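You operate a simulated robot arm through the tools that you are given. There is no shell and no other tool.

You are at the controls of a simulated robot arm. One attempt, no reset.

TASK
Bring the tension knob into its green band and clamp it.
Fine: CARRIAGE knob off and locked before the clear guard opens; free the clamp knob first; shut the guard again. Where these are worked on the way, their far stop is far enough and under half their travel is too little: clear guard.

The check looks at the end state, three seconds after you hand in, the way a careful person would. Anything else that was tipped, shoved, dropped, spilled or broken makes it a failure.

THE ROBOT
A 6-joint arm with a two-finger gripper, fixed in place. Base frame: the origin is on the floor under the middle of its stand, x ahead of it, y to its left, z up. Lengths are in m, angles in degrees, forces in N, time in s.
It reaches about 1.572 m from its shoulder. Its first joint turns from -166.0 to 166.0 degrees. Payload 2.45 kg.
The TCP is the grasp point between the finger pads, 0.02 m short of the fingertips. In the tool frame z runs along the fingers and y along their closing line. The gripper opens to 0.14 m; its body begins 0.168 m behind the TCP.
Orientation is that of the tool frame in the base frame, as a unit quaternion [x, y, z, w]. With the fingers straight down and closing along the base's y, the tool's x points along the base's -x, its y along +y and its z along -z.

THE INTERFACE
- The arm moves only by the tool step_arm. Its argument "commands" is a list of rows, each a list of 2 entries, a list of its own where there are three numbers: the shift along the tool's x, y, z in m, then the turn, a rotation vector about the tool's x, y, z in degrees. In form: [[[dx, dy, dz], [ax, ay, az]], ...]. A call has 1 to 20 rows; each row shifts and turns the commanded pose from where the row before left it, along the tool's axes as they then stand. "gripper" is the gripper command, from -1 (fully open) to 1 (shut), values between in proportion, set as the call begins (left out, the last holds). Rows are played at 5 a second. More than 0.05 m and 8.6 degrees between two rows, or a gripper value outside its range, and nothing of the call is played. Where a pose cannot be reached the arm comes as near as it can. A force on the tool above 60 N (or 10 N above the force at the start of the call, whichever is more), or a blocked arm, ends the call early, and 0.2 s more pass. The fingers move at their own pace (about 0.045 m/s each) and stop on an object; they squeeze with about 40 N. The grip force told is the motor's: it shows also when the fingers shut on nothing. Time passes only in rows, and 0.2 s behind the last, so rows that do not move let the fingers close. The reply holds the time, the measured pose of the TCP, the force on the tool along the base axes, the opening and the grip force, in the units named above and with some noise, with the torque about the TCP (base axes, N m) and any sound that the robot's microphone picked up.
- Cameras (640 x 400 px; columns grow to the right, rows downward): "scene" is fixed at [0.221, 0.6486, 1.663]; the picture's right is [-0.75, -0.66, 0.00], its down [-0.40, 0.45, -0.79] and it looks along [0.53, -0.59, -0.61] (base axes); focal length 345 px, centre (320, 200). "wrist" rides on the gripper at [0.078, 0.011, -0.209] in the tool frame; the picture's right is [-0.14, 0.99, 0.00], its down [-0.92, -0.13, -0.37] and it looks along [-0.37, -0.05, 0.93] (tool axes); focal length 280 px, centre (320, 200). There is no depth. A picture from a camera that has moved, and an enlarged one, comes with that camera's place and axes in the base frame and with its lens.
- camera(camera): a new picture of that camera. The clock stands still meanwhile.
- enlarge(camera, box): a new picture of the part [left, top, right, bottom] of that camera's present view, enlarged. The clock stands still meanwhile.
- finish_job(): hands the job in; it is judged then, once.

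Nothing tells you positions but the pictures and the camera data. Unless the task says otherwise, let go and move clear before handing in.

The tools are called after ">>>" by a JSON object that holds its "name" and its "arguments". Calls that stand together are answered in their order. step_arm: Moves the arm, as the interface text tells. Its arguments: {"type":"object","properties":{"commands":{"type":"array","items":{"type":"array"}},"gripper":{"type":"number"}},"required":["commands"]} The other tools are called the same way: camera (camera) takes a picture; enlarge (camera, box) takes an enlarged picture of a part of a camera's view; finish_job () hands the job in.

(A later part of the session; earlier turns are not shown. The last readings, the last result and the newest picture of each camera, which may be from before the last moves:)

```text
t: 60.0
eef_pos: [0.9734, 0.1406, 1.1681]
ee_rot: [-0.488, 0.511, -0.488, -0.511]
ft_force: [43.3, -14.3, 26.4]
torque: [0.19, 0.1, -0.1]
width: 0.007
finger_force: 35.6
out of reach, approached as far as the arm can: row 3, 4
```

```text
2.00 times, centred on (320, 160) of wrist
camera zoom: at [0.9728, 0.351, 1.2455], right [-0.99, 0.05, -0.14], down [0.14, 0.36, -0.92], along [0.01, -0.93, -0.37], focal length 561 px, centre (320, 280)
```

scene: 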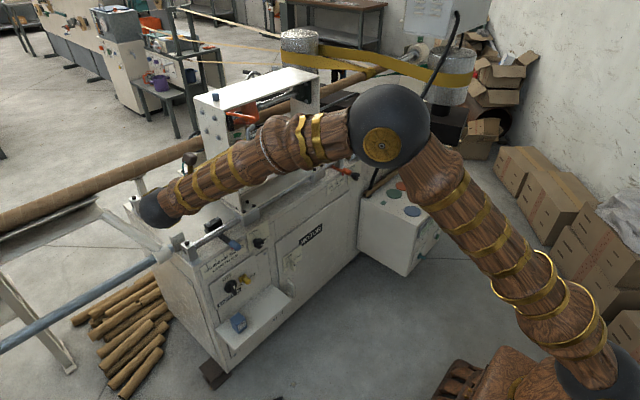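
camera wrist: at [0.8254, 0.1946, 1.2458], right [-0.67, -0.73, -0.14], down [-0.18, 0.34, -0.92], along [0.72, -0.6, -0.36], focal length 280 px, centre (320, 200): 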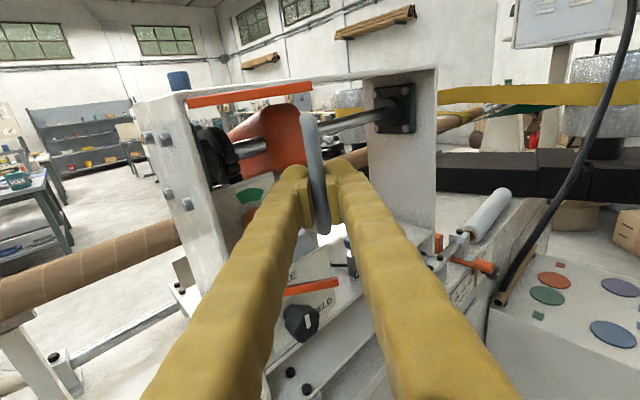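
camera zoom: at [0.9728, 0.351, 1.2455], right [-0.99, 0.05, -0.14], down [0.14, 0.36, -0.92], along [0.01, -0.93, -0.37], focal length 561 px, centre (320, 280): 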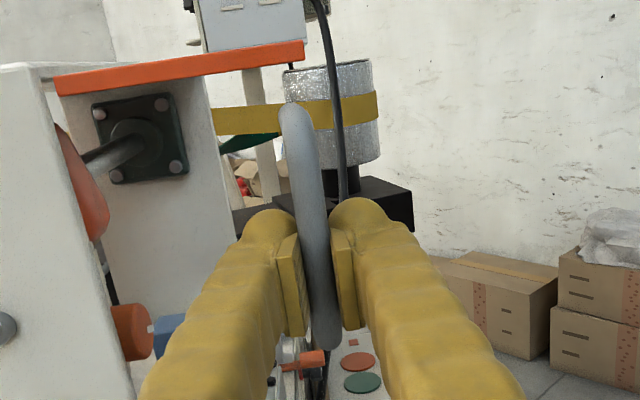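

The refit is consistent to within 1 mm across all points: hinge at (1.062, 0.110), radius 0.092. The door is now about 90° open. I'll nudge it further along the arc, with the heading eased back, to find its far stop.

>>> {"name": "step_arm", "arguments": {"commands": [[[0, -0.0026, -0.002], [2, 0, 0]], [[0, -0.0015, -0.004], [2, 0, 0]], [[0, -0.0015, -0.004], [2, 0, 0]]]}}

>>> {"name": "camera", "arguments": {"camera": "scene"}}

>>> {"name": "camera", "arguments": {"camera": "wrist"}}

```text
t: 60.9
eef_pos: [0.9781, 0.1518, 1.1665]
ee_rot: [0.515, -0.485, 0.514, 0.485]
ft_force: [-4.3, 0.7, 9.8]
torque: [0.18, -0.31, -0.16]
width: 0.007
finger_force: 35.1
```

```text
taken
```

scene: 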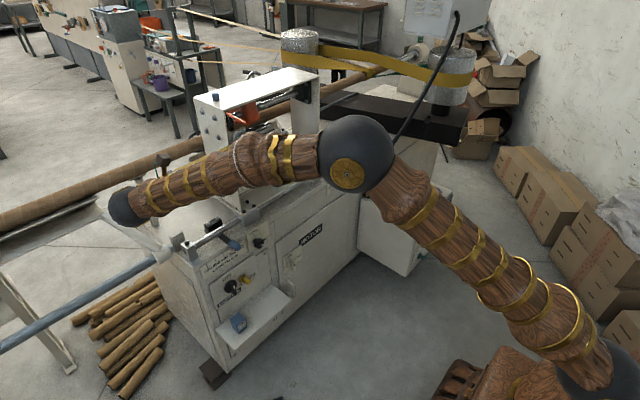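

```text
taken
camera wrist: at [0.9562, 0.3608, 1.2445], right [-0.99, -0.06, -0.14], down [0.1, 0.37, -0.92], along [0.1, -0.93, -0.36], focal length 280 px, centre (320, 200)
```

wrist: 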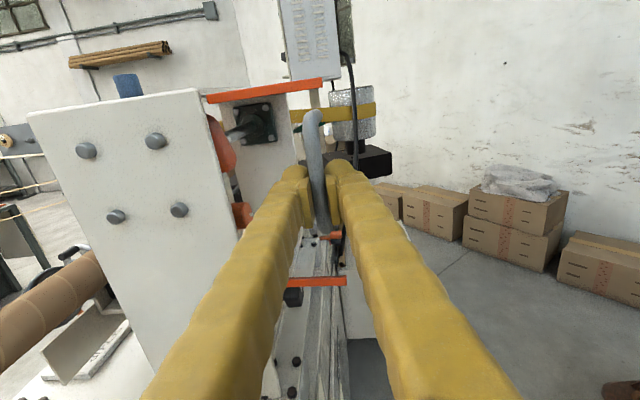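

>>> {"name": "step_arm", "arguments": {"commands": [[[0, -0.003, -0.003], [0, 0, 0]], [[0, -0.0029, -0.003], [0, 0, 0]]]}}

>>> {"name": "step_arm", "arguments": {"commands": [[[0, -0.0024, -0.0032], [0, 0, 0]], [[0, -0.0024, -0.0032], [0, 0, 0]]]}}

```text
t: 61.5
eef_pos: [0.9835, 0.1595, 1.1668]
ee_rot: [0.514, -0.485, 0.514, 0.486]
ft_force: [-43.9, 25.3, -8.8]
torque: [-0.06, -0.37, 0.04]
width: 0.0074
finger_force: 35.7
```

```text
t: 62.0
eef_pos: [0.9891, 0.1638, 1.1682]
ee_rot: [0.515, -0.484, 0.515, 0.485]
ft_force: [-29.7, 22.6, -6.7]
torque: [-0.12, -0.52, 0.15]
width: 0.0068
finger_force: 34.3
```

>>> {"name": "step_arm", "arguments": {"commands": [[[0, 0.001, -0.0012], [0, 0, 0]], [[0, -0.0025, -0.004], [0, 0, 0]]]}}

>>> {"name": "step_arm", "arguments": {"commands": [[[0, -0.0025, -0.003], [0, 0, 0]], [[0, -0.0025, -0.003], [0, 0, 0]]]}}

>>> {"name": "camera", "arguments": {"camera": "wrist"}}

```text
t: 62.6
eef_pos: [0.9919, 0.1675, 1.1693]
ee_rot: [0.514, -0.485, 0.515, 0.485]
ft_force: [14.0, -13.2, 6.1]
torque: [-0.31, -0.46, -0.19]
width: 0.0063
finger_force: 34.5
```

```text
t: 63.2
eef_pos: [0.9934, 0.1746, 1.1674]
ee_rot: [0.514, -0.486, 0.512, 0.487]
ft_force: [-37.8, -37.3, -2.0]
torque: [0.12, -0.57, 0.21]
width: 0.0073
finger_force: 35.5
```

```text
taken
camera wrist: at [0.9723, 0.3836, 1.2455], right [-0.99, -0.05, -0.14], down [0.11, 0.37, -0.92], along [0.1, -0.93, -0.37], focal length 280 px, centre (320, 200)
```

wrist: 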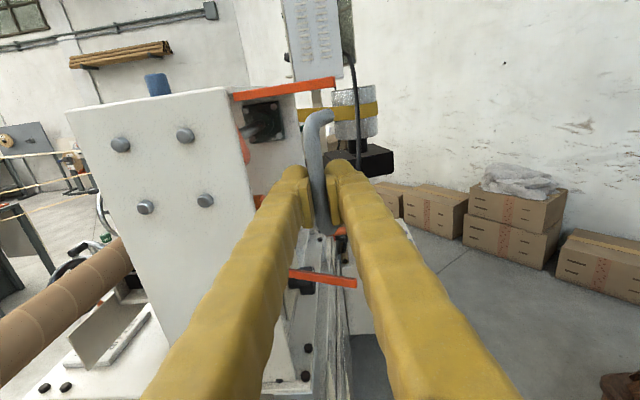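

Tangential resistance of about 53 N at roughly 112° means the guard is at its far stop. I'll ease off, release and back away.

>>> {"name": "step_arm", "arguments": {"commands": [[[0, 0.0015, 0.002], [0, 0, 0]], [[0, 0, 0], [0, 0, 0]]]}}

>>> {"name": "step_arm", "arguments": {"commands": [[[0, 0, 0], [0, 0, 0]], [[0, 0, 0], [0, 0, 0]], [[0, 0, 0], [0, 0, 0]]], "gripper": 0.3}}

>>> {"name": "step_arm", "arguments": {"commands": [[[0, 0, -0.02], [0, 0, 0]], [[0, 0, -0.03], [0, 0, 0]], [[0, 0, -0.03], [0, 0, 0]]]}}

>>> {"name": "camera", "arguments": {"camera": "wrist"}}

>>> {"name": "enlarge", "arguments": {"camera": "scene", "box": [195, 70, 315, 210]}}

```text
t: 63.9
eef_pos: [0.9935, 0.1749, 1.1684]
ee_rot: [0.515, -0.485, 0.515, 0.485]
ft_force: [-32.3, -2.9, -0.3]
torque: [0.26, -0.51, 0.11]
width: 0.0069
finger_force: 35.3
```

```text
t: 64.7
eef_pos: [0.9942, 0.1729, 1.1689]
ee_rot: [0.514, -0.486, 0.514, 0.486]
ft_force: [-0.1, 0.0, -0.1]
torque: [0.02, 0.0, -0.03]
width: 0.0491
finger_force: 0.0
```

```text
t: 65.5
eef_pos: [0.9894, 0.2528, 1.1671]
ee_rot: [0.518, -0.484, 0.514, 0.483]
ft_force: [0.3, -0.2, -0.1]
torque: [0.0, 0.01, 0.01]
width: 0.0488
finger_force: 0.1
```

```text
taken
camera wrist: at [0.9655, 0.4607, 1.245], right [-0.99, -0.06, -0.14], down [0.1, 0.38, -0.92], along [0.11, -0.92, -0.37], focal length 280 px, centre (320, 200)
```

wrist: 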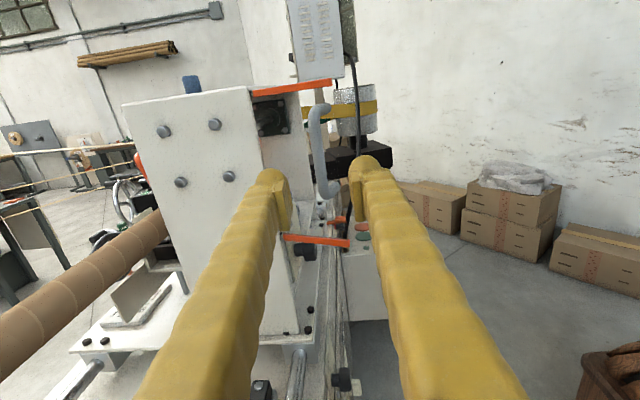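

```text
2.86 times, centred on (255, 140) of scene
camera zoom: at [0.221, 0.6486, 1.663], right [-0.75, -0.66, 0.0], down [-0.4, 0.45, -0.79], along [0.53, -0.59, -0.61], focal length 986 px, centre (506, 371)
```

zoom: 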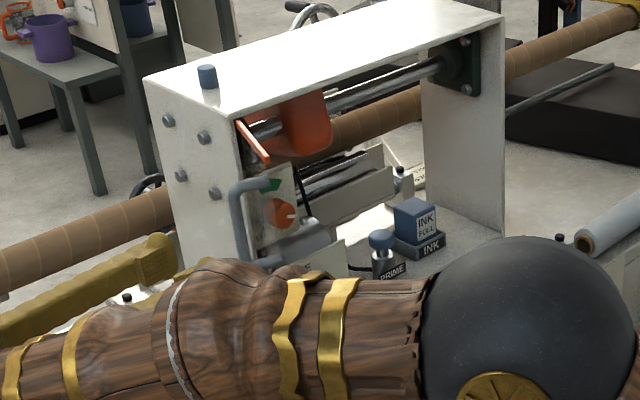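

The guard is open. I'll bring the tool back around to face the machine, in clear space.

>>> {"name": "step_arm", "arguments": {"commands": [[[0, 0.045, 0], [0, 0, 0]], [[0, 0.045, 0], [0, 0, 0]], [[0, 0.045, 0], [8, 0, 0]], [[0, 0, 0], [8.5, 0, 0]], [[0, 0, 0], [8.5, 0, 0]], [[0, 0, 0], [8.5, 0, 0]], [[0, 0, 0], [8.5, 0, 0]], [[0, 0, 0], [8.5, 0, 0]], [[0, 0, 0], [8.5, 0, 0]], [[0, 0, 0], [8.5, 0, 0]], [[0, 0, 0], [8.5, 0, 0]]]}}

>>> {"name": "camera", "arguments": {"camera": "wrist"}}

>>> {"name": "camera", "arguments": {"camera": "scene"}}

```text
t: 67.8
eef_pos: [0.8549, 0.2465, 1.1682]
ee_rot: [0.705, -0.065, 0.704, 0.065]
ft_force: [0.0, -0.5, 0.0]
torque: [0.0, -0.01, 0.03]
width: 0.0493
finger_force: 0.1
```

```text
taken
camera wrist: at [0.6471, 0.2744, 1.2456], right [-0.18, -0.97, -0.14], down [-0.34, 0.19, -0.92], along [0.92, -0.12, -0.37], focal length 280 px, centre (320, 200)
```

wrist: 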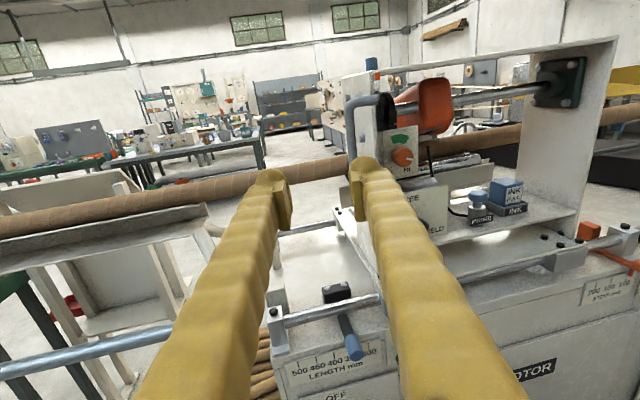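

```text
taken
```

scene: 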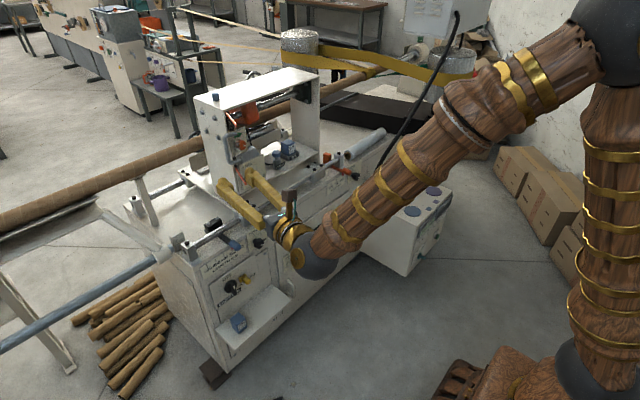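

>>> {"name": "step_arm", "arguments": {"commands": [[[-0.0163, 0.0445, 0], [0, 0, 0]], [[-0.0163, 0.0445, 0], [0, 0, 0]], [[-0.0163, 0.0446, 0], [0, 0, 0]], [[0, 0, 0.0397], [0, 0, 0]], [[0, 0, 0.0397], [0, 0, 0]], [[0, 0, 0.0397], [0, 0, 0]]]}}

>>> {"name": "camera", "arguments": {"camera": "wrist"}}

>>> {"name": "enlarge", "arguments": {"camera": "wrist", "box": [220, 60, 420, 260]}}

>>> {"name": "enlarge", "arguments": {"camera": "scene", "box": [195, 70, 315, 210]}}

```text
t: 69.2
eef_pos: [0.946, 0.0924, 1.1198]
ee_rot: [0.704, -0.067, 0.704, 0.067]
ft_force: [-0.2, -0.2, 0.6]
torque: [0.02, -0.01, -0.02]
width: 0.0488
finger_force: 0.1
```

```text
taken
camera wrist: at [0.7392, 0.1213, 1.197], right [-0.18, -0.97, -0.14], down [-0.34, 0.19, -0.92], along [0.92, -0.12, -0.37], focal length 280 px, centre (320, 200)
```

wrist: 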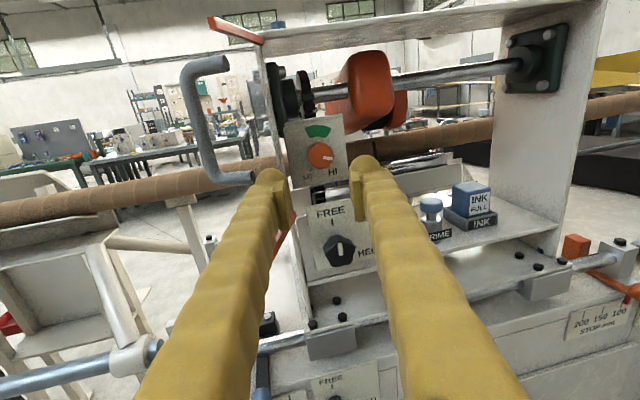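

```text
2.00 times, centred on (320, 160) of wrist
camera zoom: at [0.7392, 0.1213, 1.197], right [-0.18, -0.97, -0.14], down [-0.34, 0.19, -0.92], along [0.92, -0.12, -0.37], focal length 561 px, centre (320, 280)
```

zoom: 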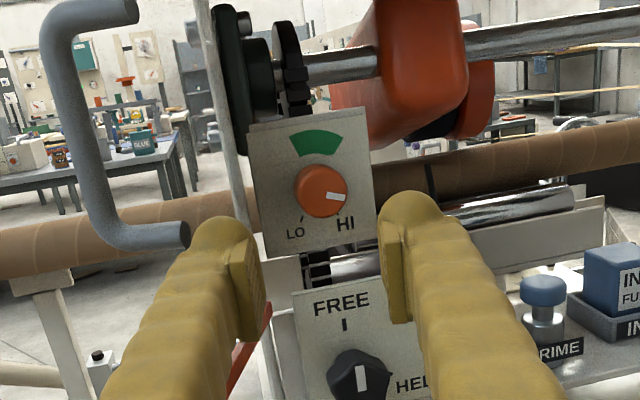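

```text
2.86 times, centred on (255, 140) of scene
camera zoom: at [0.221, 0.6486, 1.663], right [-0.75, -0.66, 0.0], down [-0.4, 0.45, -0.79], along [0.53, -0.59, -0.61], focal length 986 px, centre (506, 371)
```

zoom: 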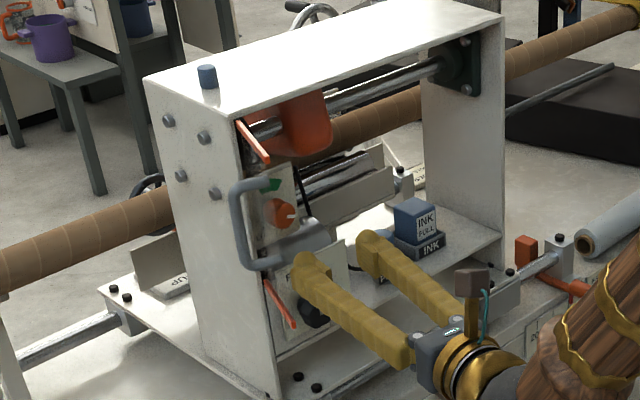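

The pointer is about 117° clockwise from top, and the green band runs from about −17° to +41°, so I'll aim for about +10°. The open door and post are close on the left, so I'll grip with near-vertical closing and turn in two strokes. I'm backing off and rolling now.

>>> {"name": "step_arm", "arguments": {"commands": [[[0, 0, -0.04], [2, 0, 0]], [[0, 0, 0], [0, 0, 8.4]], [[0, 0, 0], [0, 0, 8.4]], [[0, 0, 0], [0, 0, 8.4]], [[0, 0, 0], [0, 0, 8.4]], [[0, 0, 0], [0, 0, 8.4]], [[0, 0, 0], [0, 0, 8.4]], [[0, 0, 0], [0, 0, 8.4]], [[0, 0, 0], [0, 0, 8.4]], [[0, 0, 0], [0, 0, 8.4]], [[0, 0, 0], [0, 0, 8.4]], [[0, 0, 0], [0, 0, 8.4]], [[0, 0, 0], [0, 0, 8.4]], [[0, 0, 0], [0, 0, 8.4]], [[0, 0, 0], [0, 0, 7.8]]]}}

>>> {"name": "camera", "arguments": {"camera": "wrist"}}

>>> {"name": "enlarge", "arguments": {"camera": "wrist", "box": [220, 60, 420, 260]}}

```text
t: 72.5
eef_pos: [0.9065, 0.0988, 1.1194]
ee_rot: [-0.322, 0.63, -0.414, 0.573]
ft_force: [0.1, -0.7, 0.6]
torque: [0.01, 0.0, -0.02]
width: 0.0488
finger_force: 0.0
```

```text
taken
camera wrist: at [0.6909, 0.0676, 1.073], right [0.09, 0.57, -0.82], down [-0.25, 0.81, 0.53], along [0.96, 0.16, 0.21], focal length 280 px, centre (320, 200)
```

wrist: 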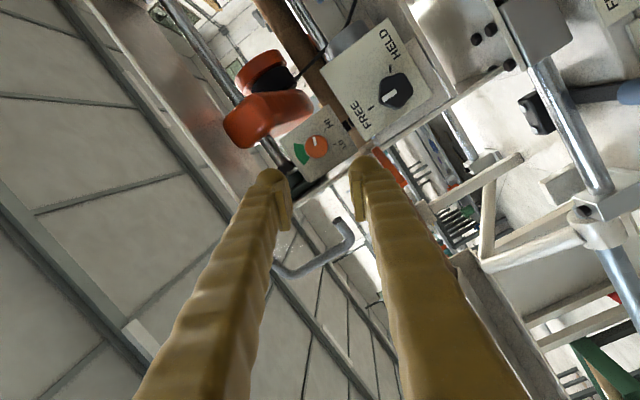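

```text
2.00 times, centred on (320, 160) of wrist
camera zoom: at [0.6909, 0.0676, 1.073], right [0.09, 0.57, -0.82], down [-0.25, 0.81, 0.53], along [0.96, 0.16, 0.21], focal length 561 px, centre (320, 280)
```

zoom: 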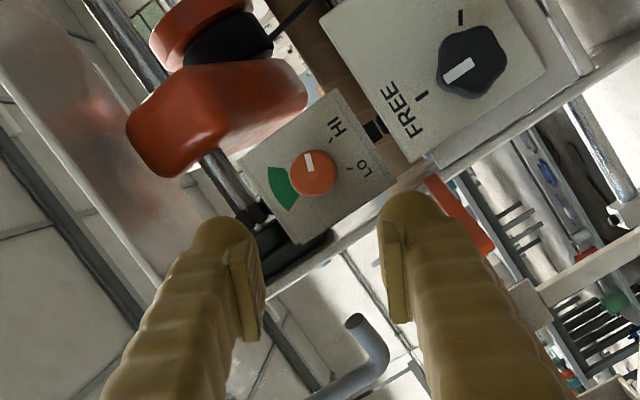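

The knob front is at about (1.082, 0.068, 1.120), and I'm approaching along the tool axis.

>>> {"name": "step_arm", "arguments": {"commands": [[[0.0031, -0.0027, 0.03], [0, 0, 0]], [[0, 0, 0.035], [0, 0, 0]], [[0, 0, 0.035], [0, 0, 0]], [[0, 0, 0.035], [0, 0, 0]]]}}

>>> {"name": "enlarge", "arguments": {"camera": "wrist", "box": [220, 60, 420, 260]}}

>>> {"name": "enlarge", "arguments": {"camera": "scene", "box": [215, 90, 295, 180]}}

```text
t: 73.5
eef_pos: [1.0411, 0.0741, 1.1199]
ee_rot: [-0.323, 0.629, -0.414, 0.573]
ft_force: [0.7, -0.3, 0.3]
torque: [0.0, 0.03, 0.02]
width: 0.0489
finger_force: 0.0
```

```text
2.00 times, centred on (320, 160) of wrist
camera zoom: at [0.8248, 0.0431, 1.0739], right [0.09, 0.57, -0.82], down [-0.25, 0.81, 0.53], along [0.96, 0.16, 0.21], focal length 561 px, centre (320, 280)
```

zoom: 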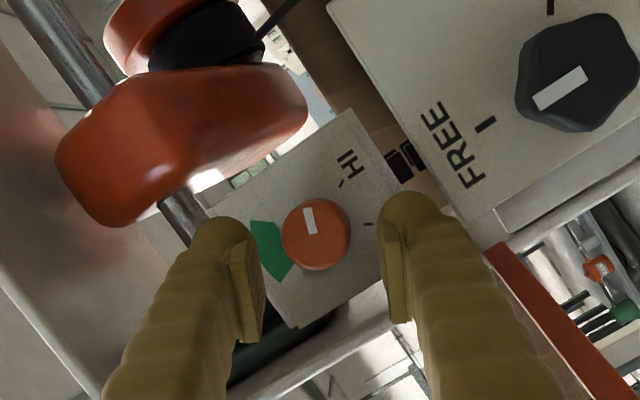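

```text
4.44 times, centred on (255, 135) of scene
camera zoom: at [0.221, 0.6486, 1.663], right [-0.75, -0.66, 0.0], down [-0.4, 0.45, -0.79], along [0.53, -0.59, -0.61], focal length 1534 px, centre (609, 489)
```

zoom: 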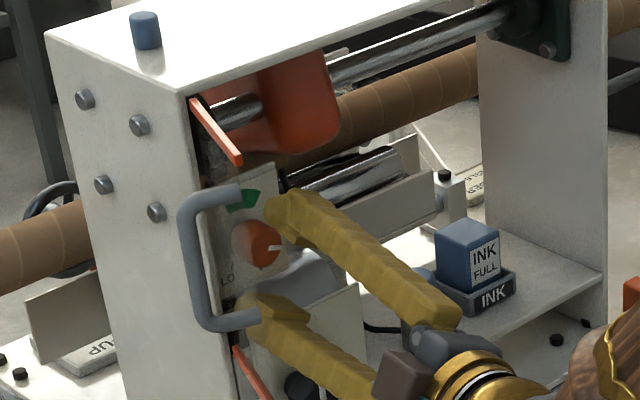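

>>> {"name": "step_arm", "arguments": {"commands": [[[0.0016, -0.0017, 0.013], [0, 0, 0]], [[0, 0, 0.013], [0, 0, 0]], [[0, 0, 0.012], [0, 0, 0]]]}}

>>> {"name": "enlarge", "arguments": {"camera": "wrist", "box": [220, 60, 420, 260]}}

```text
t: 74.2
eef_pos: [1.0776, 0.0681, 1.1227]
ee_rot: [-0.323, 0.629, -0.415, 0.573]
ft_force: [0.1, -0.8, 0.1]
torque: [-0.03, 0.01, -0.01]
width: 0.0491
finger_force: 0.1
```

```text
2.00 times, centred on (320, 160) of wrist
camera zoom: at [0.8617, 0.0357, 1.0749], right [0.09, 0.57, -0.82], down [-0.25, 0.81, 0.53], along [0.96, 0.16, 0.21], focal length 561 px, centre (320, 280)
```

zoom: 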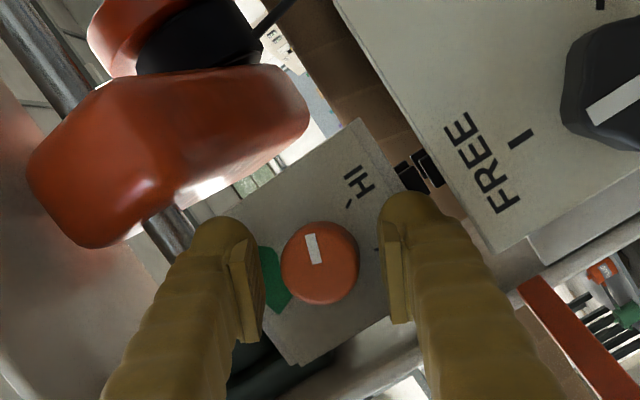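

Centred on the tension knob. I'll close on it.

>>> {"name": "step_arm", "arguments": {"commands": [[[0, 0, 0.002], [0, 0, 0]], [[0, 0, 0], [0, 0, 0]], [[0, 0, 0], [0, 0, 0]], [[0, 0, 0], [0, 0, 0]]], "gripper": 1.0}}

>>> {"name": "enlarge", "arguments": {"camera": "wrist", "box": [220, 60, 420, 260]}}

```text
t: 75.2
eef_pos: [1.0798, 0.0676, 1.1194]
ee_rot: [-0.323, 0.63, -0.413, 0.573]
ft_force: [-3.0, 5.7, -6.0]
torque: [0.03, 0.24, 0.12]
width: 0.0304
finger_force: 45.3
```

```text
2.00 times, centred on (320, 160) of wrist
camera zoom: at [0.8628, 0.0354, 1.0743], right [0.09, 0.57, -0.82], down [-0.25, 0.81, 0.53], along [0.96, 0.16, 0.21], focal length 561 px, centre (320, 280)
```

zoom: 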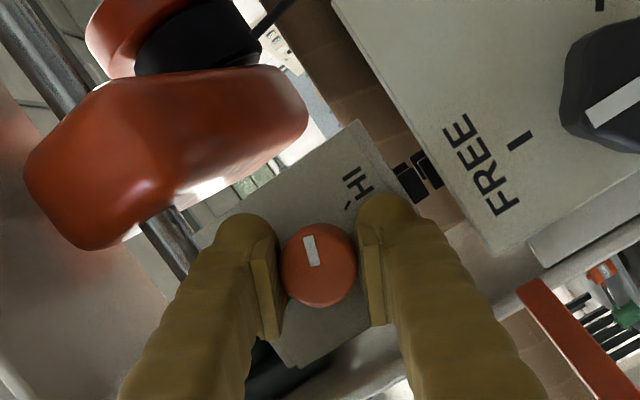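

>>> {"name": "step_arm", "arguments": {"commands": [[[0, 0, 0], [0, 0, -8]], [[0, 0, 0], [0, 0, -8]], [[0, 0, 0], [0, 0, -8]]]}}

>>> {"name": "enlarge", "arguments": {"camera": "wrist", "box": [220, 60, 420, 260]}}

```text
t: 76.0
eef_pos: [1.0787, 0.0665, 1.1196]
ee_rot: [-0.447, 0.548, -0.524, 0.474]
ft_force: [3.4, -3.7, -9.1]
torque: [0.03, -0.01, -0.05]
width: 0.0306
finger_force: 45.1
```

```text
2.00 times, centred on (320, 160) of wrist
camera zoom: at [0.861, 0.023, 1.1046], right [0.03, 0.19, -0.98], down [-0.23, 0.96, 0.17], along [0.97, 0.22, 0.07], focal length 561 px, centre (320, 280)
```

zoom: 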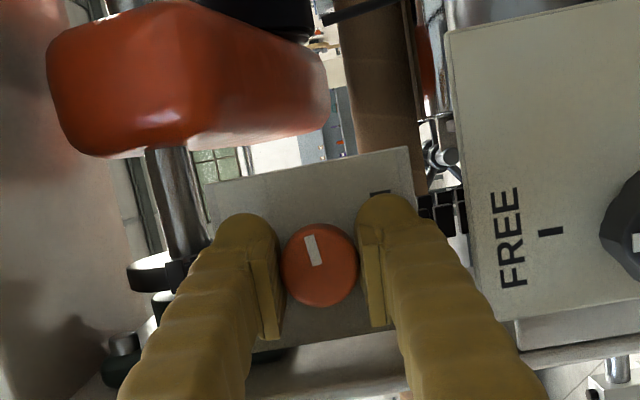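

The knob turns with the grip. I'll continue the stroke.

>>> {"name": "step_arm", "arguments": {"commands": [[[0, 0, 0], [0, 0, -8]], [[0, 0, 0], [0, 0, -8]], [[0, 0, 0], [0, 0, -8]], [[0, 0, 0], [0, 0, -8]]]}}

>>> {"name": "enlarge", "arguments": {"camera": "wrist", "box": [220, 60, 420, 260]}}

>>> {"name": "enlarge", "arguments": {"camera": "scene", "box": [215, 90, 295, 180]}}

```text
t: 77.0
eef_pos: [1.0787, 0.0672, 1.1206]
ee_rot: [0.582, -0.403, 0.635, -0.311]
ft_force: [11.1, 0.7, -14.6]
torque: [0.02, -0.28, -0.07]
width: 0.0304
finger_force: 45.2
```

```text
2.00 times, centred on (320, 160) of wrist
camera zoom: at [0.8617, 0.0267, 1.1483], right [-0.06, -0.36, -0.93], down [-0.23, 0.91, -0.34], along [0.97, 0.2, -0.14], focal length 561 px, centre (320, 280)
```

zoom: 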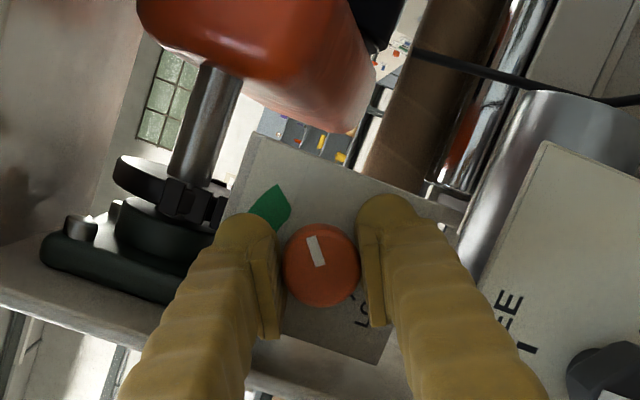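

```text
4.44 times, centred on (255, 135) of scene
camera zoom: at [0.221, 0.6486, 1.663], right [-0.75, -0.66, 0.0], down [-0.4, 0.45, -0.79], along [0.53, -0.59, -0.61], focal length 1534 px, centre (609, 489)
```

zoom: 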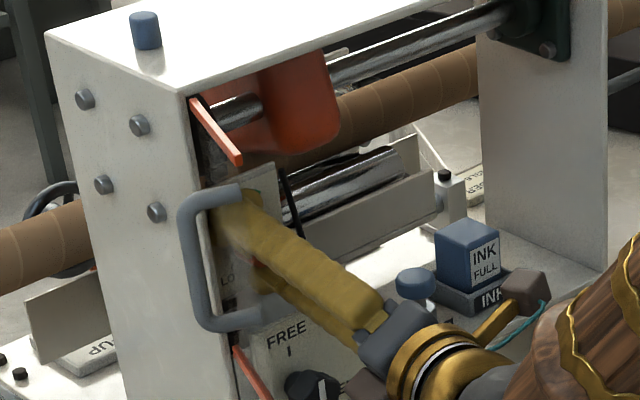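

The pointer has moved from about 117° to about 55–60°. I'll release slightly, roll back and re-grip for a second stroke.

>>> {"name": "step_arm", "arguments": {"commands": [[[0, 0, 0], [0, 0, 0]], [[0, 0, 0], [0, 0, 0]], [[0, 0, 0], [0, 0, 8]], [[0, 0, 0], [0, 0, 8]], [[0, 0, 0], [0, 0, 8]], [[0, 0, 0], [0, 0, 8]], [[0, 0, 0], [0, 0, 8]], [[0, 0, 0], [0, 0, 8]], [[0, 0, 0], [0, 0, 6]]], "gripper": 0.34}}

>>> {"name": "enlarge", "arguments": {"camera": "wrist", "box": [220, 60, 420, 260]}}

```text
t: 79.0
eef_pos: [1.0792, 0.067, 1.1201]
ee_rot: [-0.333, 0.624, -0.423, 0.566]
ft_force: [0.3, 0.7, 1.1]
torque: [-0.01, -0.03, 0.01]
width: 0.0461
finger_force: 0.0
```

```text
2.00 times, centred on (320, 160) of wrist
camera zoom: at [0.8625, 0.0341, 1.0771], right [0.08, 0.54, -0.84], down [-0.25, 0.83, 0.51], along [0.97, 0.17, 0.2], focal length 561 px, centre (320, 280)
```

zoom: 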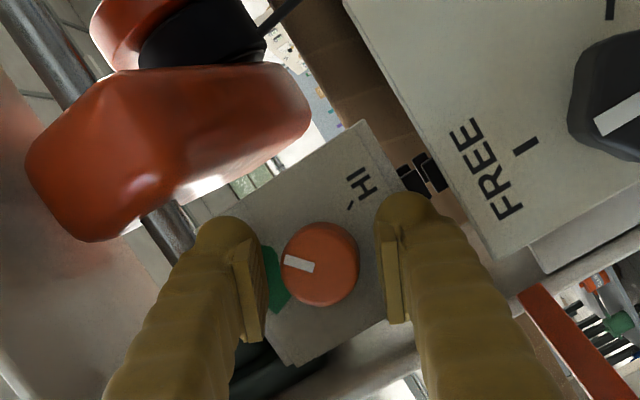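

>>> {"name": "step_arm", "arguments": {"commands": [[[0, 0, 0], [0, 0, 0]], [[0, 0, 0], [0, 0, 0]], [[0, 0, 0], [0, 0, 0]]], "gripper": 1.0}}

>>> {"name": "step_arm", "arguments": {"commands": [[[0, 0, 0], [0, 0, -8]], [[0, 0, 0], [0, 0, -8]], [[0, 0, 0], [0, 0, -8]], [[0, 0, 0], [0, 0, -8]], [[0, 0, 0], [0, 0, -7]]]}}

>>> {"name": "enlarge", "arguments": {"camera": "wrist", "box": [220, 60, 420, 260]}}

```text
t: 79.8
eef_pos: [1.0786, 0.0675, 1.1201]
ee_rot: [-0.333, 0.624, -0.424, 0.566]
ft_force: [0.5, 4.8, -6.8]
torque: [0.0, 0.08, 0.09]
width: 0.0303
finger_force: 41.8
```

```text
t: 81.0
eef_pos: [1.0796, 0.0674, 1.1199]
ee_rot: [0.523, -0.476, 0.588, -0.391]
ft_force: [-2.1, -1.2, -13.1]
torque: [-0.02, -0.08, -0.25]
width: 0.03
finger_force: 44.9
```

```text
2.00 times, centred on (320, 160) of wrist
camera zoom: at [0.8606, 0.0222, 1.1282], right [-0.02, -0.11, -0.99], down [-0.22, 0.97, -0.1], along [0.97, 0.22, -0.04], focal length 561 px, centre (320, 280)
```

zoom: 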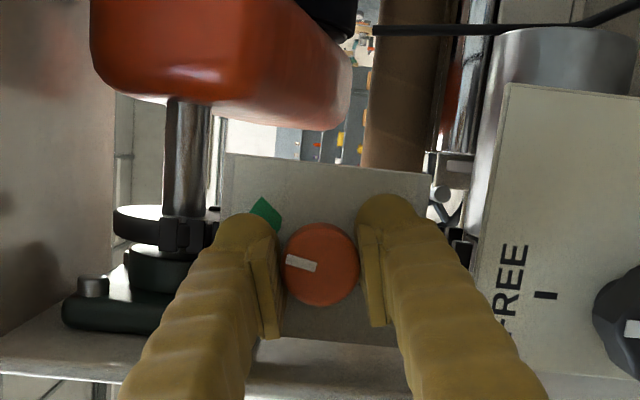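

The pointer looks to be about 8° clockwise from top, inside the green. I'll release and retreat to verify.

>>> {"name": "step_arm", "arguments": {"commands": [[[0, 0, 0], [0, 0, 0]], [[0, 0, 0], [0, 0, 0]], [[0, 0, -0.02], [0, 0, 0]], [[0, 0, -0.03], [0, 0, 0]], [[0, 0, -0.03], [0, 0, 0]], [[0, 0, -0.03], [0, 0, 0]], [[0, 0, -0.03], [0, 0, 0]]], "gripper": 0.3}}

>>> {"name": "enlarge", "arguments": {"camera": "wrist", "box": [240, 80, 360, 200]}}

>>> {"name": "enlarge", "arguments": {"camera": "scene", "box": [225, 105, 275, 165]}}

```text
t: 82.7
eef_pos: [0.9401, 0.089, 1.1209]
ee_rot: [0.523, -0.476, 0.589, -0.391]
ft_force: [0.4, -1.3, -0.6]
torque: [0.03, 0.0, 0.0]
width: 0.0491
finger_force: 0.1
```

```text
3.33 times, centred on (300, 140) of wrist
camera zoom: at [0.7211, 0.0436, 1.1285], right [-0.02, -0.11, -0.99], down [-0.22, 0.97, -0.1], along [0.97, 0.22, -0.04], focal length 935 px, centre (387, 400)
```

zoom: 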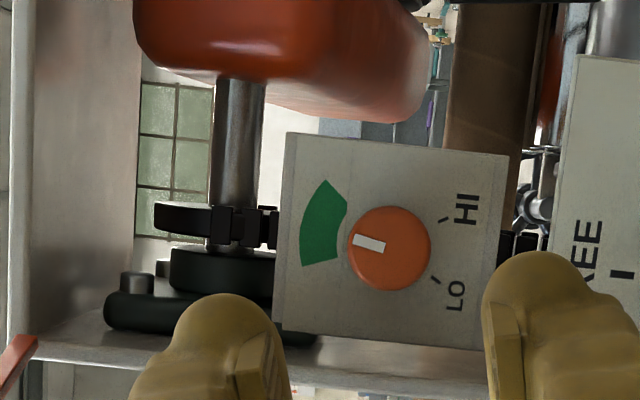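

```text
6.67 times, centred on (250, 135) of scene
camera zoom: at [0.221, 0.6486, 1.663], right [-0.75, -0.66, 0.0], down [-0.4, 0.45, -0.79], along [0.53, -0.59, -0.61], focal length 2300 px, centre (787, 633)
```

zoom: 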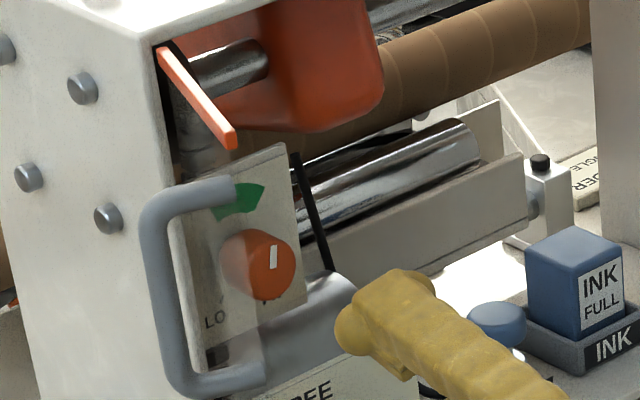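

The tension pointer is centred in the green band: the mark is at about 193° and the band centre about 194° in this view. Now I'll re-clamp by going back to the clamp knob, with the roll matching how I left it.

>>> {"name": "step_arm", "arguments": {"commands": [[[0, 0, -0.03], [0, 0, 0]], [[-0.0073, 0.0382, 0], [0, 0, 0]], [[-0.0073, 0.0382, 0], [0, 0, 0]], [[-0.0074, 0.0381, 0], [0, 0, 0]], [[0, 0, 0], [0, 0, -8.6]], [[0, 0, 0], [0, 0, -8.6]], [[0, 0, 0], [0, 0, -8.6]], [[0, 0, 0], [0, 0, -8.6]], [[0, 0, 0], [0, 0, -8.6]], [[0, 0, 0], [0, 0, -8.6]], [[0, 0, 0], [0, 0, -8.6]], [[0, 0, 0], [0, 0, -8.6]], [[0, 0, 0], [0, 0, -8.6]], [[0, 0, 0], [0, 0, -8.6]], [[0, 0, 0], [0, 0, -8.6]]]}}

>>> {"name": "camera", "arguments": {"camera": "wrist"}}

>>> {"name": "enlarge", "arguments": {"camera": "wrist", "box": [220, 60, 420, 260]}}

```text
t: 85.8
eef_pos: [0.9103, 0.0873, 1.0048]
ee_rot: [0.705, 0.062, 0.687, 0.167]
ft_force: [-0.3, 0.9, 0.1]
torque: [0.0, 0.0, 0.0]
width: 0.0489
finger_force: 0.1
```

```text
taken
camera wrist: at [0.7062, 0.1336, 1.0813], right [-0.15, -0.97, 0.19], down [-0.39, -0.12, -0.91], along [0.91, -0.21, -0.36], focal length 280 px, centre (320, 200)
```

wrist: 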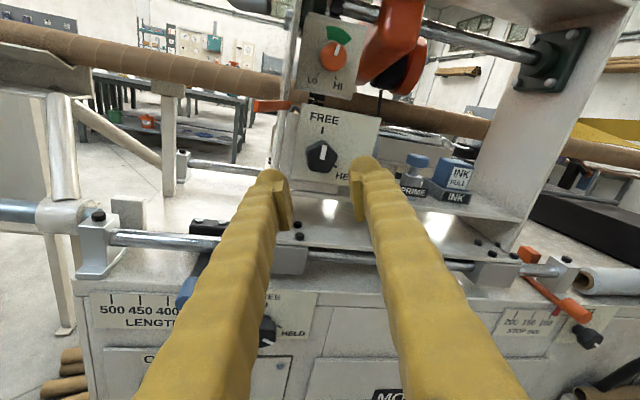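

```text
2.00 times, centred on (320, 160) of wrist
camera zoom: at [0.7062, 0.1336, 1.0813], right [-0.15, -0.97, 0.19], down [-0.39, -0.12, -0.91], along [0.91, -0.21, -0.36], focal length 561 px, centre (320, 280)
```

zoom: 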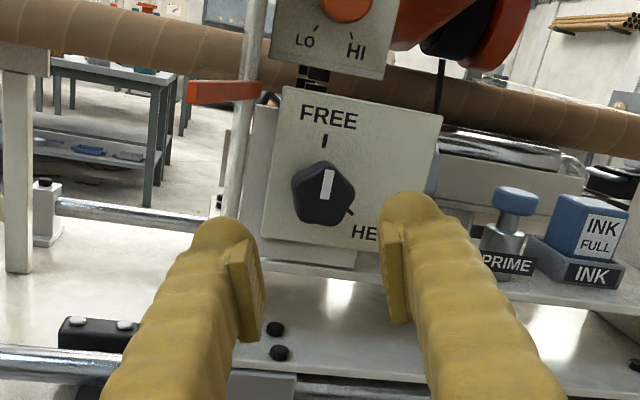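

>>> {"name": "step_arm", "arguments": {"commands": [[[0, 0, 0.03], [0, 0, 0]], [[0, 0, 0.03], [0, 0, 0]], [[0, 0, 0.025], [0, 0, 0]], [[0, 0, 0.015], [0, 0, 0]]]}}

>>> {"name": "enlarge", "arguments": {"camera": "wrist", "box": [220, 60, 420, 260]}}

```text
t: 86.8
eef_pos: [1.011, 0.0727, 1.0044]
ee_rot: [0.705, 0.061, 0.687, 0.166]
ft_force: [0.0, -0.1, -0.9]
torque: [-0.01, 0.04, -0.02]
width: 0.0492
finger_force: 0.1
```

```text
2.00 times, centred on (320, 160) of wrist
camera zoom: at [0.8061, 0.1187, 1.0813], right [-0.15, -0.97, 0.19], down [-0.39, -0.12, -0.91], along [0.91, -0.21, -0.36], focal length 561 px, centre (320, 280)
```

zoom: 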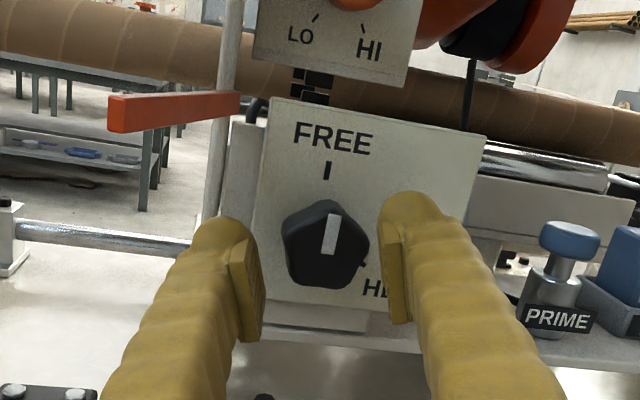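

>>> {"name": "step_arm", "arguments": {"commands": [[[0, 0.0018, 0.01], [0, 0, 0]], [[0, 0, 0.01], [0, 0, 0]], [[0, 0, 0.009], [0, 0, 0]]]}}

>>> {"name": "step_arm", "arguments": {"commands": [[[0, 0, 0], [0, 0, 0]], [[0, 0, 0], [0, 0, 0]], [[0, 0, 0], [0, 0, 0]]], "gripper": 1.0}}

>>> {"name": "enlarge", "arguments": {"camera": "wrist", "box": [220, 60, 420, 260]}}

```text
t: 87.7
eef_pos: [1.0385, 0.0655, 1.0058]
ee_rot: [0.705, 0.062, 0.687, 0.167]
ft_force: [-0.6, -0.3, -0.9]
torque: [0.02, -0.02, -0.01]
width: 0.0491
finger_force: 0.1
```

```text
t: 88.5
eef_pos: [1.0393, 0.0663, 1.0056]
ee_rot: [0.704, 0.061, 0.687, 0.167]
ft_force: [47.8, 5.5, -4.4]
torque: [0.1, -0.5, -0.14]
width: 0.0333
finger_force: 42.3
```

```text
2.00 times, centred on (320, 160) of wrist
camera zoom: at [0.8351, 0.1127, 1.0821], right [-0.15, -0.97, 0.19], down [-0.39, -0.12, -0.91], along [0.91, -0.21, -0.36], focal length 561 px, centre (320, 280)
```

zoom: 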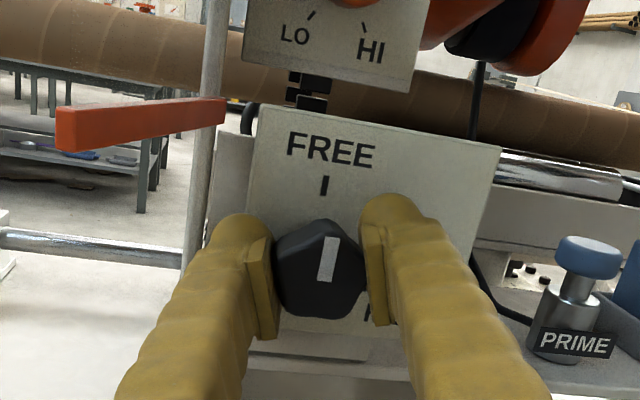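

Gripped. I'll ease forward to relieve the 48 N along x, then turn toward HELD (clockwise).

>>> {"name": "step_arm", "arguments": {"commands": [[[0, 0, 0.0025], [0, 0, 0]], [[0, 0, 0], [0, 0, 0]]]}}

>>> {"name": "step_arm", "arguments": {"commands": [[[0, 0, 0], [0, 0, 7]], [[0, 0, 0], [0, 0, 7]], [[0, 0, 0], [0, 0, 7]]]}}

```text
t: 89.0
eef_pos: [1.041, 0.0666, 1.0058]
ee_rot: [0.704, 0.062, 0.687, 0.167]
ft_force: [7.4, 11.1, 4.8]
torque: [0.25, -0.33, 0.09]
width: 0.0333
finger_force: 45.0
```

```text
t: 89.8
eef_pos: [1.0408, 0.066, 1.0049]
ee_rot: [0.704, -0.07, 0.706, 0.038]
ft_force: [53.0, 14.2, -0.5]
torque: [0.01, 0.69, -0.48]
width: 0.0334
finger_force: 45.1
```

>>> {"name": "step_arm", "arguments": {"commands": [[[0, 0, 0.003], [0, 0, 0]], [[0, -0.0005, 0], [0, 0, 0]]]}}

>>> {"name": "step_arm", "arguments": {"commands": [[[0, 0, 0.0005], [0, 0, 7]], [[0, 0, 0.0005], [0, 0, 7]]]}}

>>> {"name": "enlarge", "arguments": {"camera": "wrist", "box": [220, 60, 420, 260]}}

```text
t: 90.5
eef_pos: [1.0425, 0.0653, 1.0037]
ee_rot: [0.704, -0.068, 0.706, 0.04]
ft_force: [-35.4, 13.7, 9.1]
torque: [-0.01, -0.05, 0.65]
width: 0.0337
finger_force: 45.2
```

```text
t: 91.0
eef_pos: [1.0449, 0.0656, 1.0047]
ee_rot: [0.691, -0.154, 0.705, -0.046]
ft_force: [-27.0, 14.8, 4.8]
torque: [-0.05, 0.48, 0.82]
width: 0.0334
finger_force: 45.1
```

```text
2.00 times, centred on (320, 160) of wrist
camera zoom: at [0.8327, 0.0651, 1.0756], right [-0.14, -0.9, -0.41], down [-0.31, 0.43, -0.85], along [0.94, 0.01, -0.34], focal length 561 px, centre (320, 280)
```

zoom: 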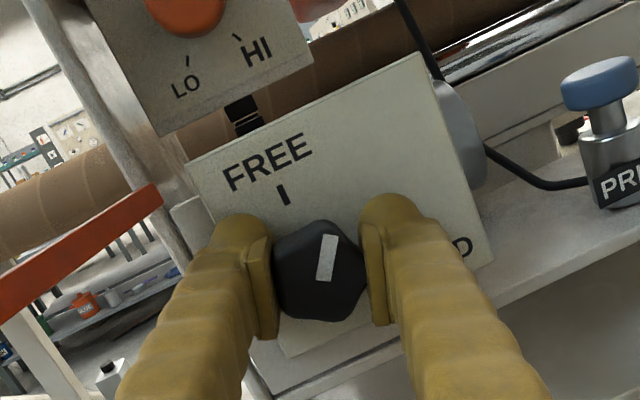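

>>> {"name": "step_arm", "arguments": {"commands": [[[0, 0, -0.001], [0, 0, 7]], [[0, 0, 0], [0, 0, 7]], [[0, 0, 0], [0, 0, 7]]]}}

>>> {"name": "step_arm", "arguments": {"commands": [[[0, 0, 0], [0, 0, 7]], [[0, 0, 0], [0, 0, 7]], [[0, 0, 0], [0, 0, 7]]]}}

>>> {"name": "enlarge", "arguments": {"camera": "wrist", "box": [220, 60, 420, 260]}}

```text
t: 91.8
eef_pos: [1.0429, 0.066, 1.0032]
ee_rot: [0.651, -0.278, 0.684, -0.177]
ft_force: [33.1, 9.4, -9.2]
torque: [-0.01, -0.39, 0.59]
width: 0.0332
finger_force: 45.2
```

```text
t: 92.7
eef_pos: [1.042, 0.0646, 1.0047]
ee_rot: [0.589, -0.392, 0.641, -0.298]
ft_force: [9.2, 11.0, 0.8]
torque: [-0.03, -0.41, 0.7]
width: 0.0329
finger_force: 45.3
```

```text
2.00 times, centred on (320, 160) of wrist
camera zoom: at [0.8254, 0.026, 1.0359], right [-0.06, -0.4, -0.92], down [-0.24, 0.9, -0.37], along [0.97, 0.19, -0.15], focal length 561 px, centre (320, 280)
```

zoom: 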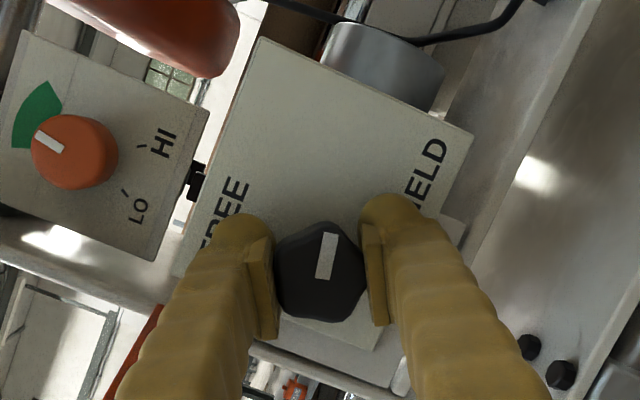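

>>> {"name": "step_arm", "arguments": {"commands": [[[0, 0, 0], [0, 0, 7]], [[0, 0, 0], [0, 0, 7]], [[0, 0, 0], [0, 0, 7]]]}}

>>> {"name": "step_arm", "arguments": {"commands": [[[0, 0, 0], [0, 0, 7]], [[0, 0, 0], [0, 0, 7]], [[0, 0, 0], [0, 0, 4]]]}}

>>> {"name": "enlarge", "arguments": {"camera": "wrist", "box": [220, 60, 420, 260]}}

```text
t: 93.5
eef_pos: [1.041, 0.0657, 1.0044]
ee_rot: [0.507, -0.492, 0.576, -0.41]
ft_force: [5.0, 11.0, 3.7]
torque: [0.0, 0.08, 0.27]
width: 0.0329
finger_force: 44.7
```

```text
t: 94.2
eef_pos: [1.0425, 0.0641, 1.0049]
ee_rot: [-0.425, 0.566, -0.506, 0.494]
ft_force: [-5.1, 6.6, -0.5]
torque: [0.0, 0.11, 0.01]
width: 0.0332
finger_force: 44.8
```

```text
2.00 times, centred on (320, 160) of wrist
camera zoom: at [0.8245, 0.0219, 0.9833], right [0.04, 0.26, -0.96], down [-0.23, 0.94, 0.25], along [0.97, 0.21, 0.1], focal length 561 px, centre (320, 280)
```

zoom: 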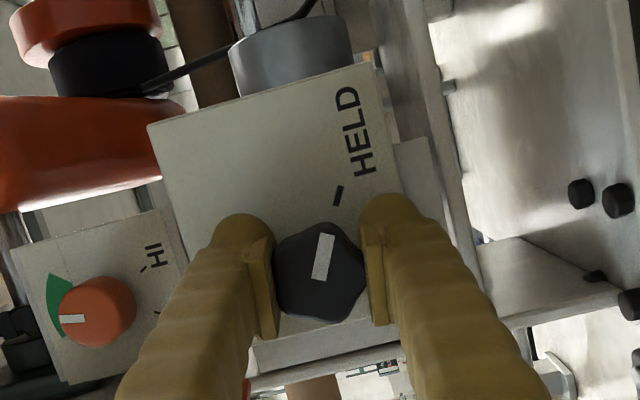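

>>> {"name": "step_arm", "arguments": {"commands": [[[0, 0, 0], [0, 0, 3]], [[0, 0, 0], [0, 0, 2]]]}}

>>> {"name": "step_arm", "arguments": {"commands": [[[0, 0, 0], [0, 0, 2]], [[0, 0, 0], [0, 0, 0]]]}}

>>> {"name": "enlarge", "arguments": {"camera": "wrist", "box": [220, 60, 420, 260]}}

```text
t: 94.8
eef_pos: [1.0434, 0.0655, 1.0049]
ee_rot: [-0.4, 0.583, -0.483, 0.516]
ft_force: [-15.0, -1.8, 1.9]
torque: [-0.48, 0.12, -0.08]
width: 0.0329
finger_force: 45.5
```

```text
t: 95.5
eef_pos: [1.0424, 0.0645, 1.0058]
ee_rot: [-0.39, 0.589, -0.475, 0.525]
ft_force: [-3.9, -1.5, 6.0]
torque: [-0.35, 0.08, -0.08]
width: 0.0328
finger_force: 44.8
```

```text
2.00 times, centred on (320, 160) of wrist
camera zoom: at [0.8255, 0.0254, 0.9741], right [0.06, 0.38, -0.93], down [-0.23, 0.91, 0.35], along [0.97, 0.2, 0.14], focal length 561 px, centre (320, 280)
```

zoom: 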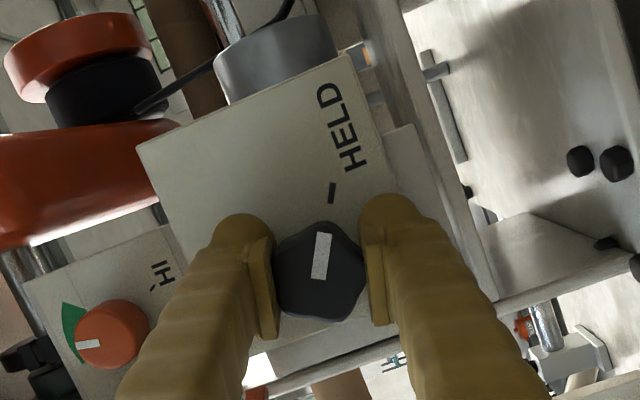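

Torque opposes further turning, so the clamp is at its HELD stop. I'll release, retreat and verify both knobs.

>>> {"name": "step_arm", "arguments": {"commands": [[[0, 0, 0], [0, 0, 0]], [[0, 0, 0], [0, 0, 0]], [[0, 0, -0.02], [0, 0, 0]], [[0, 0, -0.03], [0, 0, 0]], [[0, 0, -0.04], [0, 0, 0]], [[0, 0, -0.04], [0, 0, 0]]], "gripper": 0.3}}

>>> {"name": "enlarge", "arguments": {"camera": "wrist", "box": [220, 60, 420, 260]}}

>>> {"name": "enlarge", "arguments": {"camera": "scene", "box": [210, 80, 300, 200]}}

```text
t: 96.8
eef_pos: [0.9125, 0.0854, 1.0058]
ee_rot: [-0.389, 0.59, -0.475, 0.524]
ft_force: [-0.2, -0.4, 0.3]
torque: [0.0, -0.01, -0.02]
width: 0.049
finger_force: 0.0
```

```text
2.00 times, centred on (320, 160) of wrist
camera zoom: at [0.6944, 0.0456, 0.9757], right [0.06, 0.37, -0.93], down [-0.23, 0.91, 0.35], along [0.97, 0.2, 0.14], focal length 561 px, centre (320, 280)
```

zoom: 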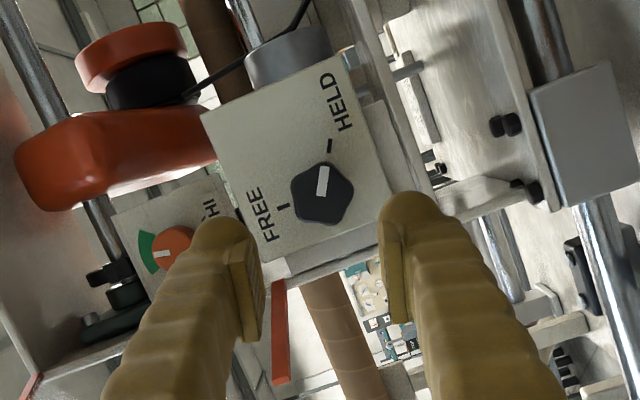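

```text
3.33 times, centred on (255, 140) of scene
camera zoom: at [0.221, 0.6486, 1.663], right [-0.75, -0.66, 0.0], down [-0.4, 0.45, -0.79], along [0.53, -0.59, -0.61], focal length 1150 px, centre (537, 400)
```

zoom: 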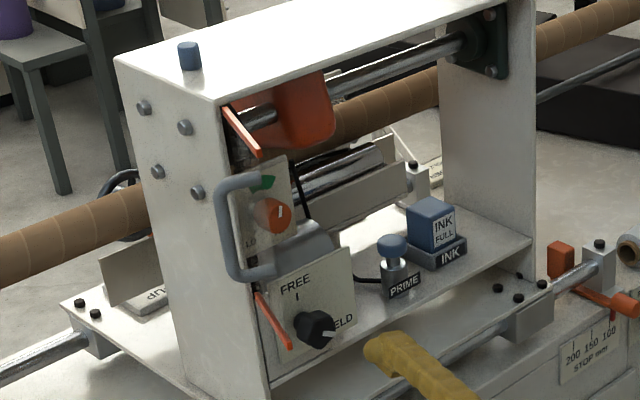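

The clamp is at HELD and the tension pointer is in the green. Next I'll shut the guard, so I'm backing away, rolling to handle-grip orientation, and moving left and up.

>>> {"name": "step_arm", "arguments": {"commands": [[[0, 0, -0.04], [0, 0, -8.6]], [[0, 0, -0.04], [0, 0, -8.6]], [[0, 0, 0], [0, 0, -8.6]], [[0, 0, 0], [0, 0, -8.6]], [[0, 0, 0], [0, 0, -8.6]], [[0, 0, 0], [0, 0, -8.6]], [[0, 0, 0], [0, 0, -8.6]], [[0, 0, 0], [0, 0, -8.6]], [[0, 0, 0], [0, 0, -8.6]], [[0, 0, 0], [0, 0, -8.6]], [[0, 0, 0], [0, 0, -8.6]], [[0, 0, 0], [0, 0, -8.6]], [[0, 0, 0], [0, 0, -1.2]], [[0.0324, -0.0306, -0.0014], [0, 0, 0]], [[0.0324, -0.0306, -0.0014], [0, 0, 0]], [[0.0324, -0.0306, -0.0014], [0, 0, 0]], [[0.0324, -0.0306, -0.0014], [0, 0, 0]], [[0.0324, -0.0306, -0.0014], [0, 0, 0]]]}}

>>> {"name": "camera", "arguments": {"camera": "wrist"}}

>>> {"name": "camera", "arguments": {"camera": "scene"}}

```text
t: 100.7
eef_pos: [0.8501, 0.2486, 1.1688]
ee_rot: [0.706, -0.053, 0.704, 0.053]
ft_force: [-0.5, 0.2, -0.3]
torque: [0.0, 0.0, 0.04]
width: 0.049
finger_force: 0.1
```

```text
taken
camera wrist: at [0.6424, 0.2703, 1.2457], right [-0.15, -0.98, -0.14], down [-0.35, 0.18, -0.92], along [0.93, -0.09, -0.37], focal length 280 px, centre (320, 200)
```

wrist: 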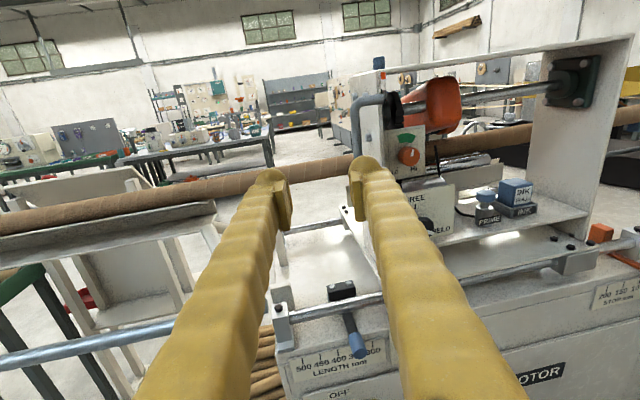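

```text
taken
```

scene: 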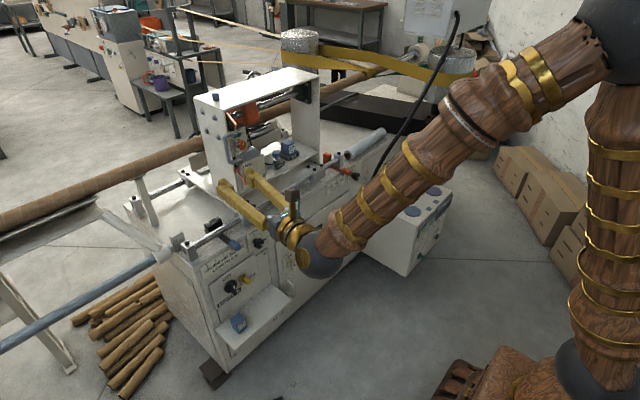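

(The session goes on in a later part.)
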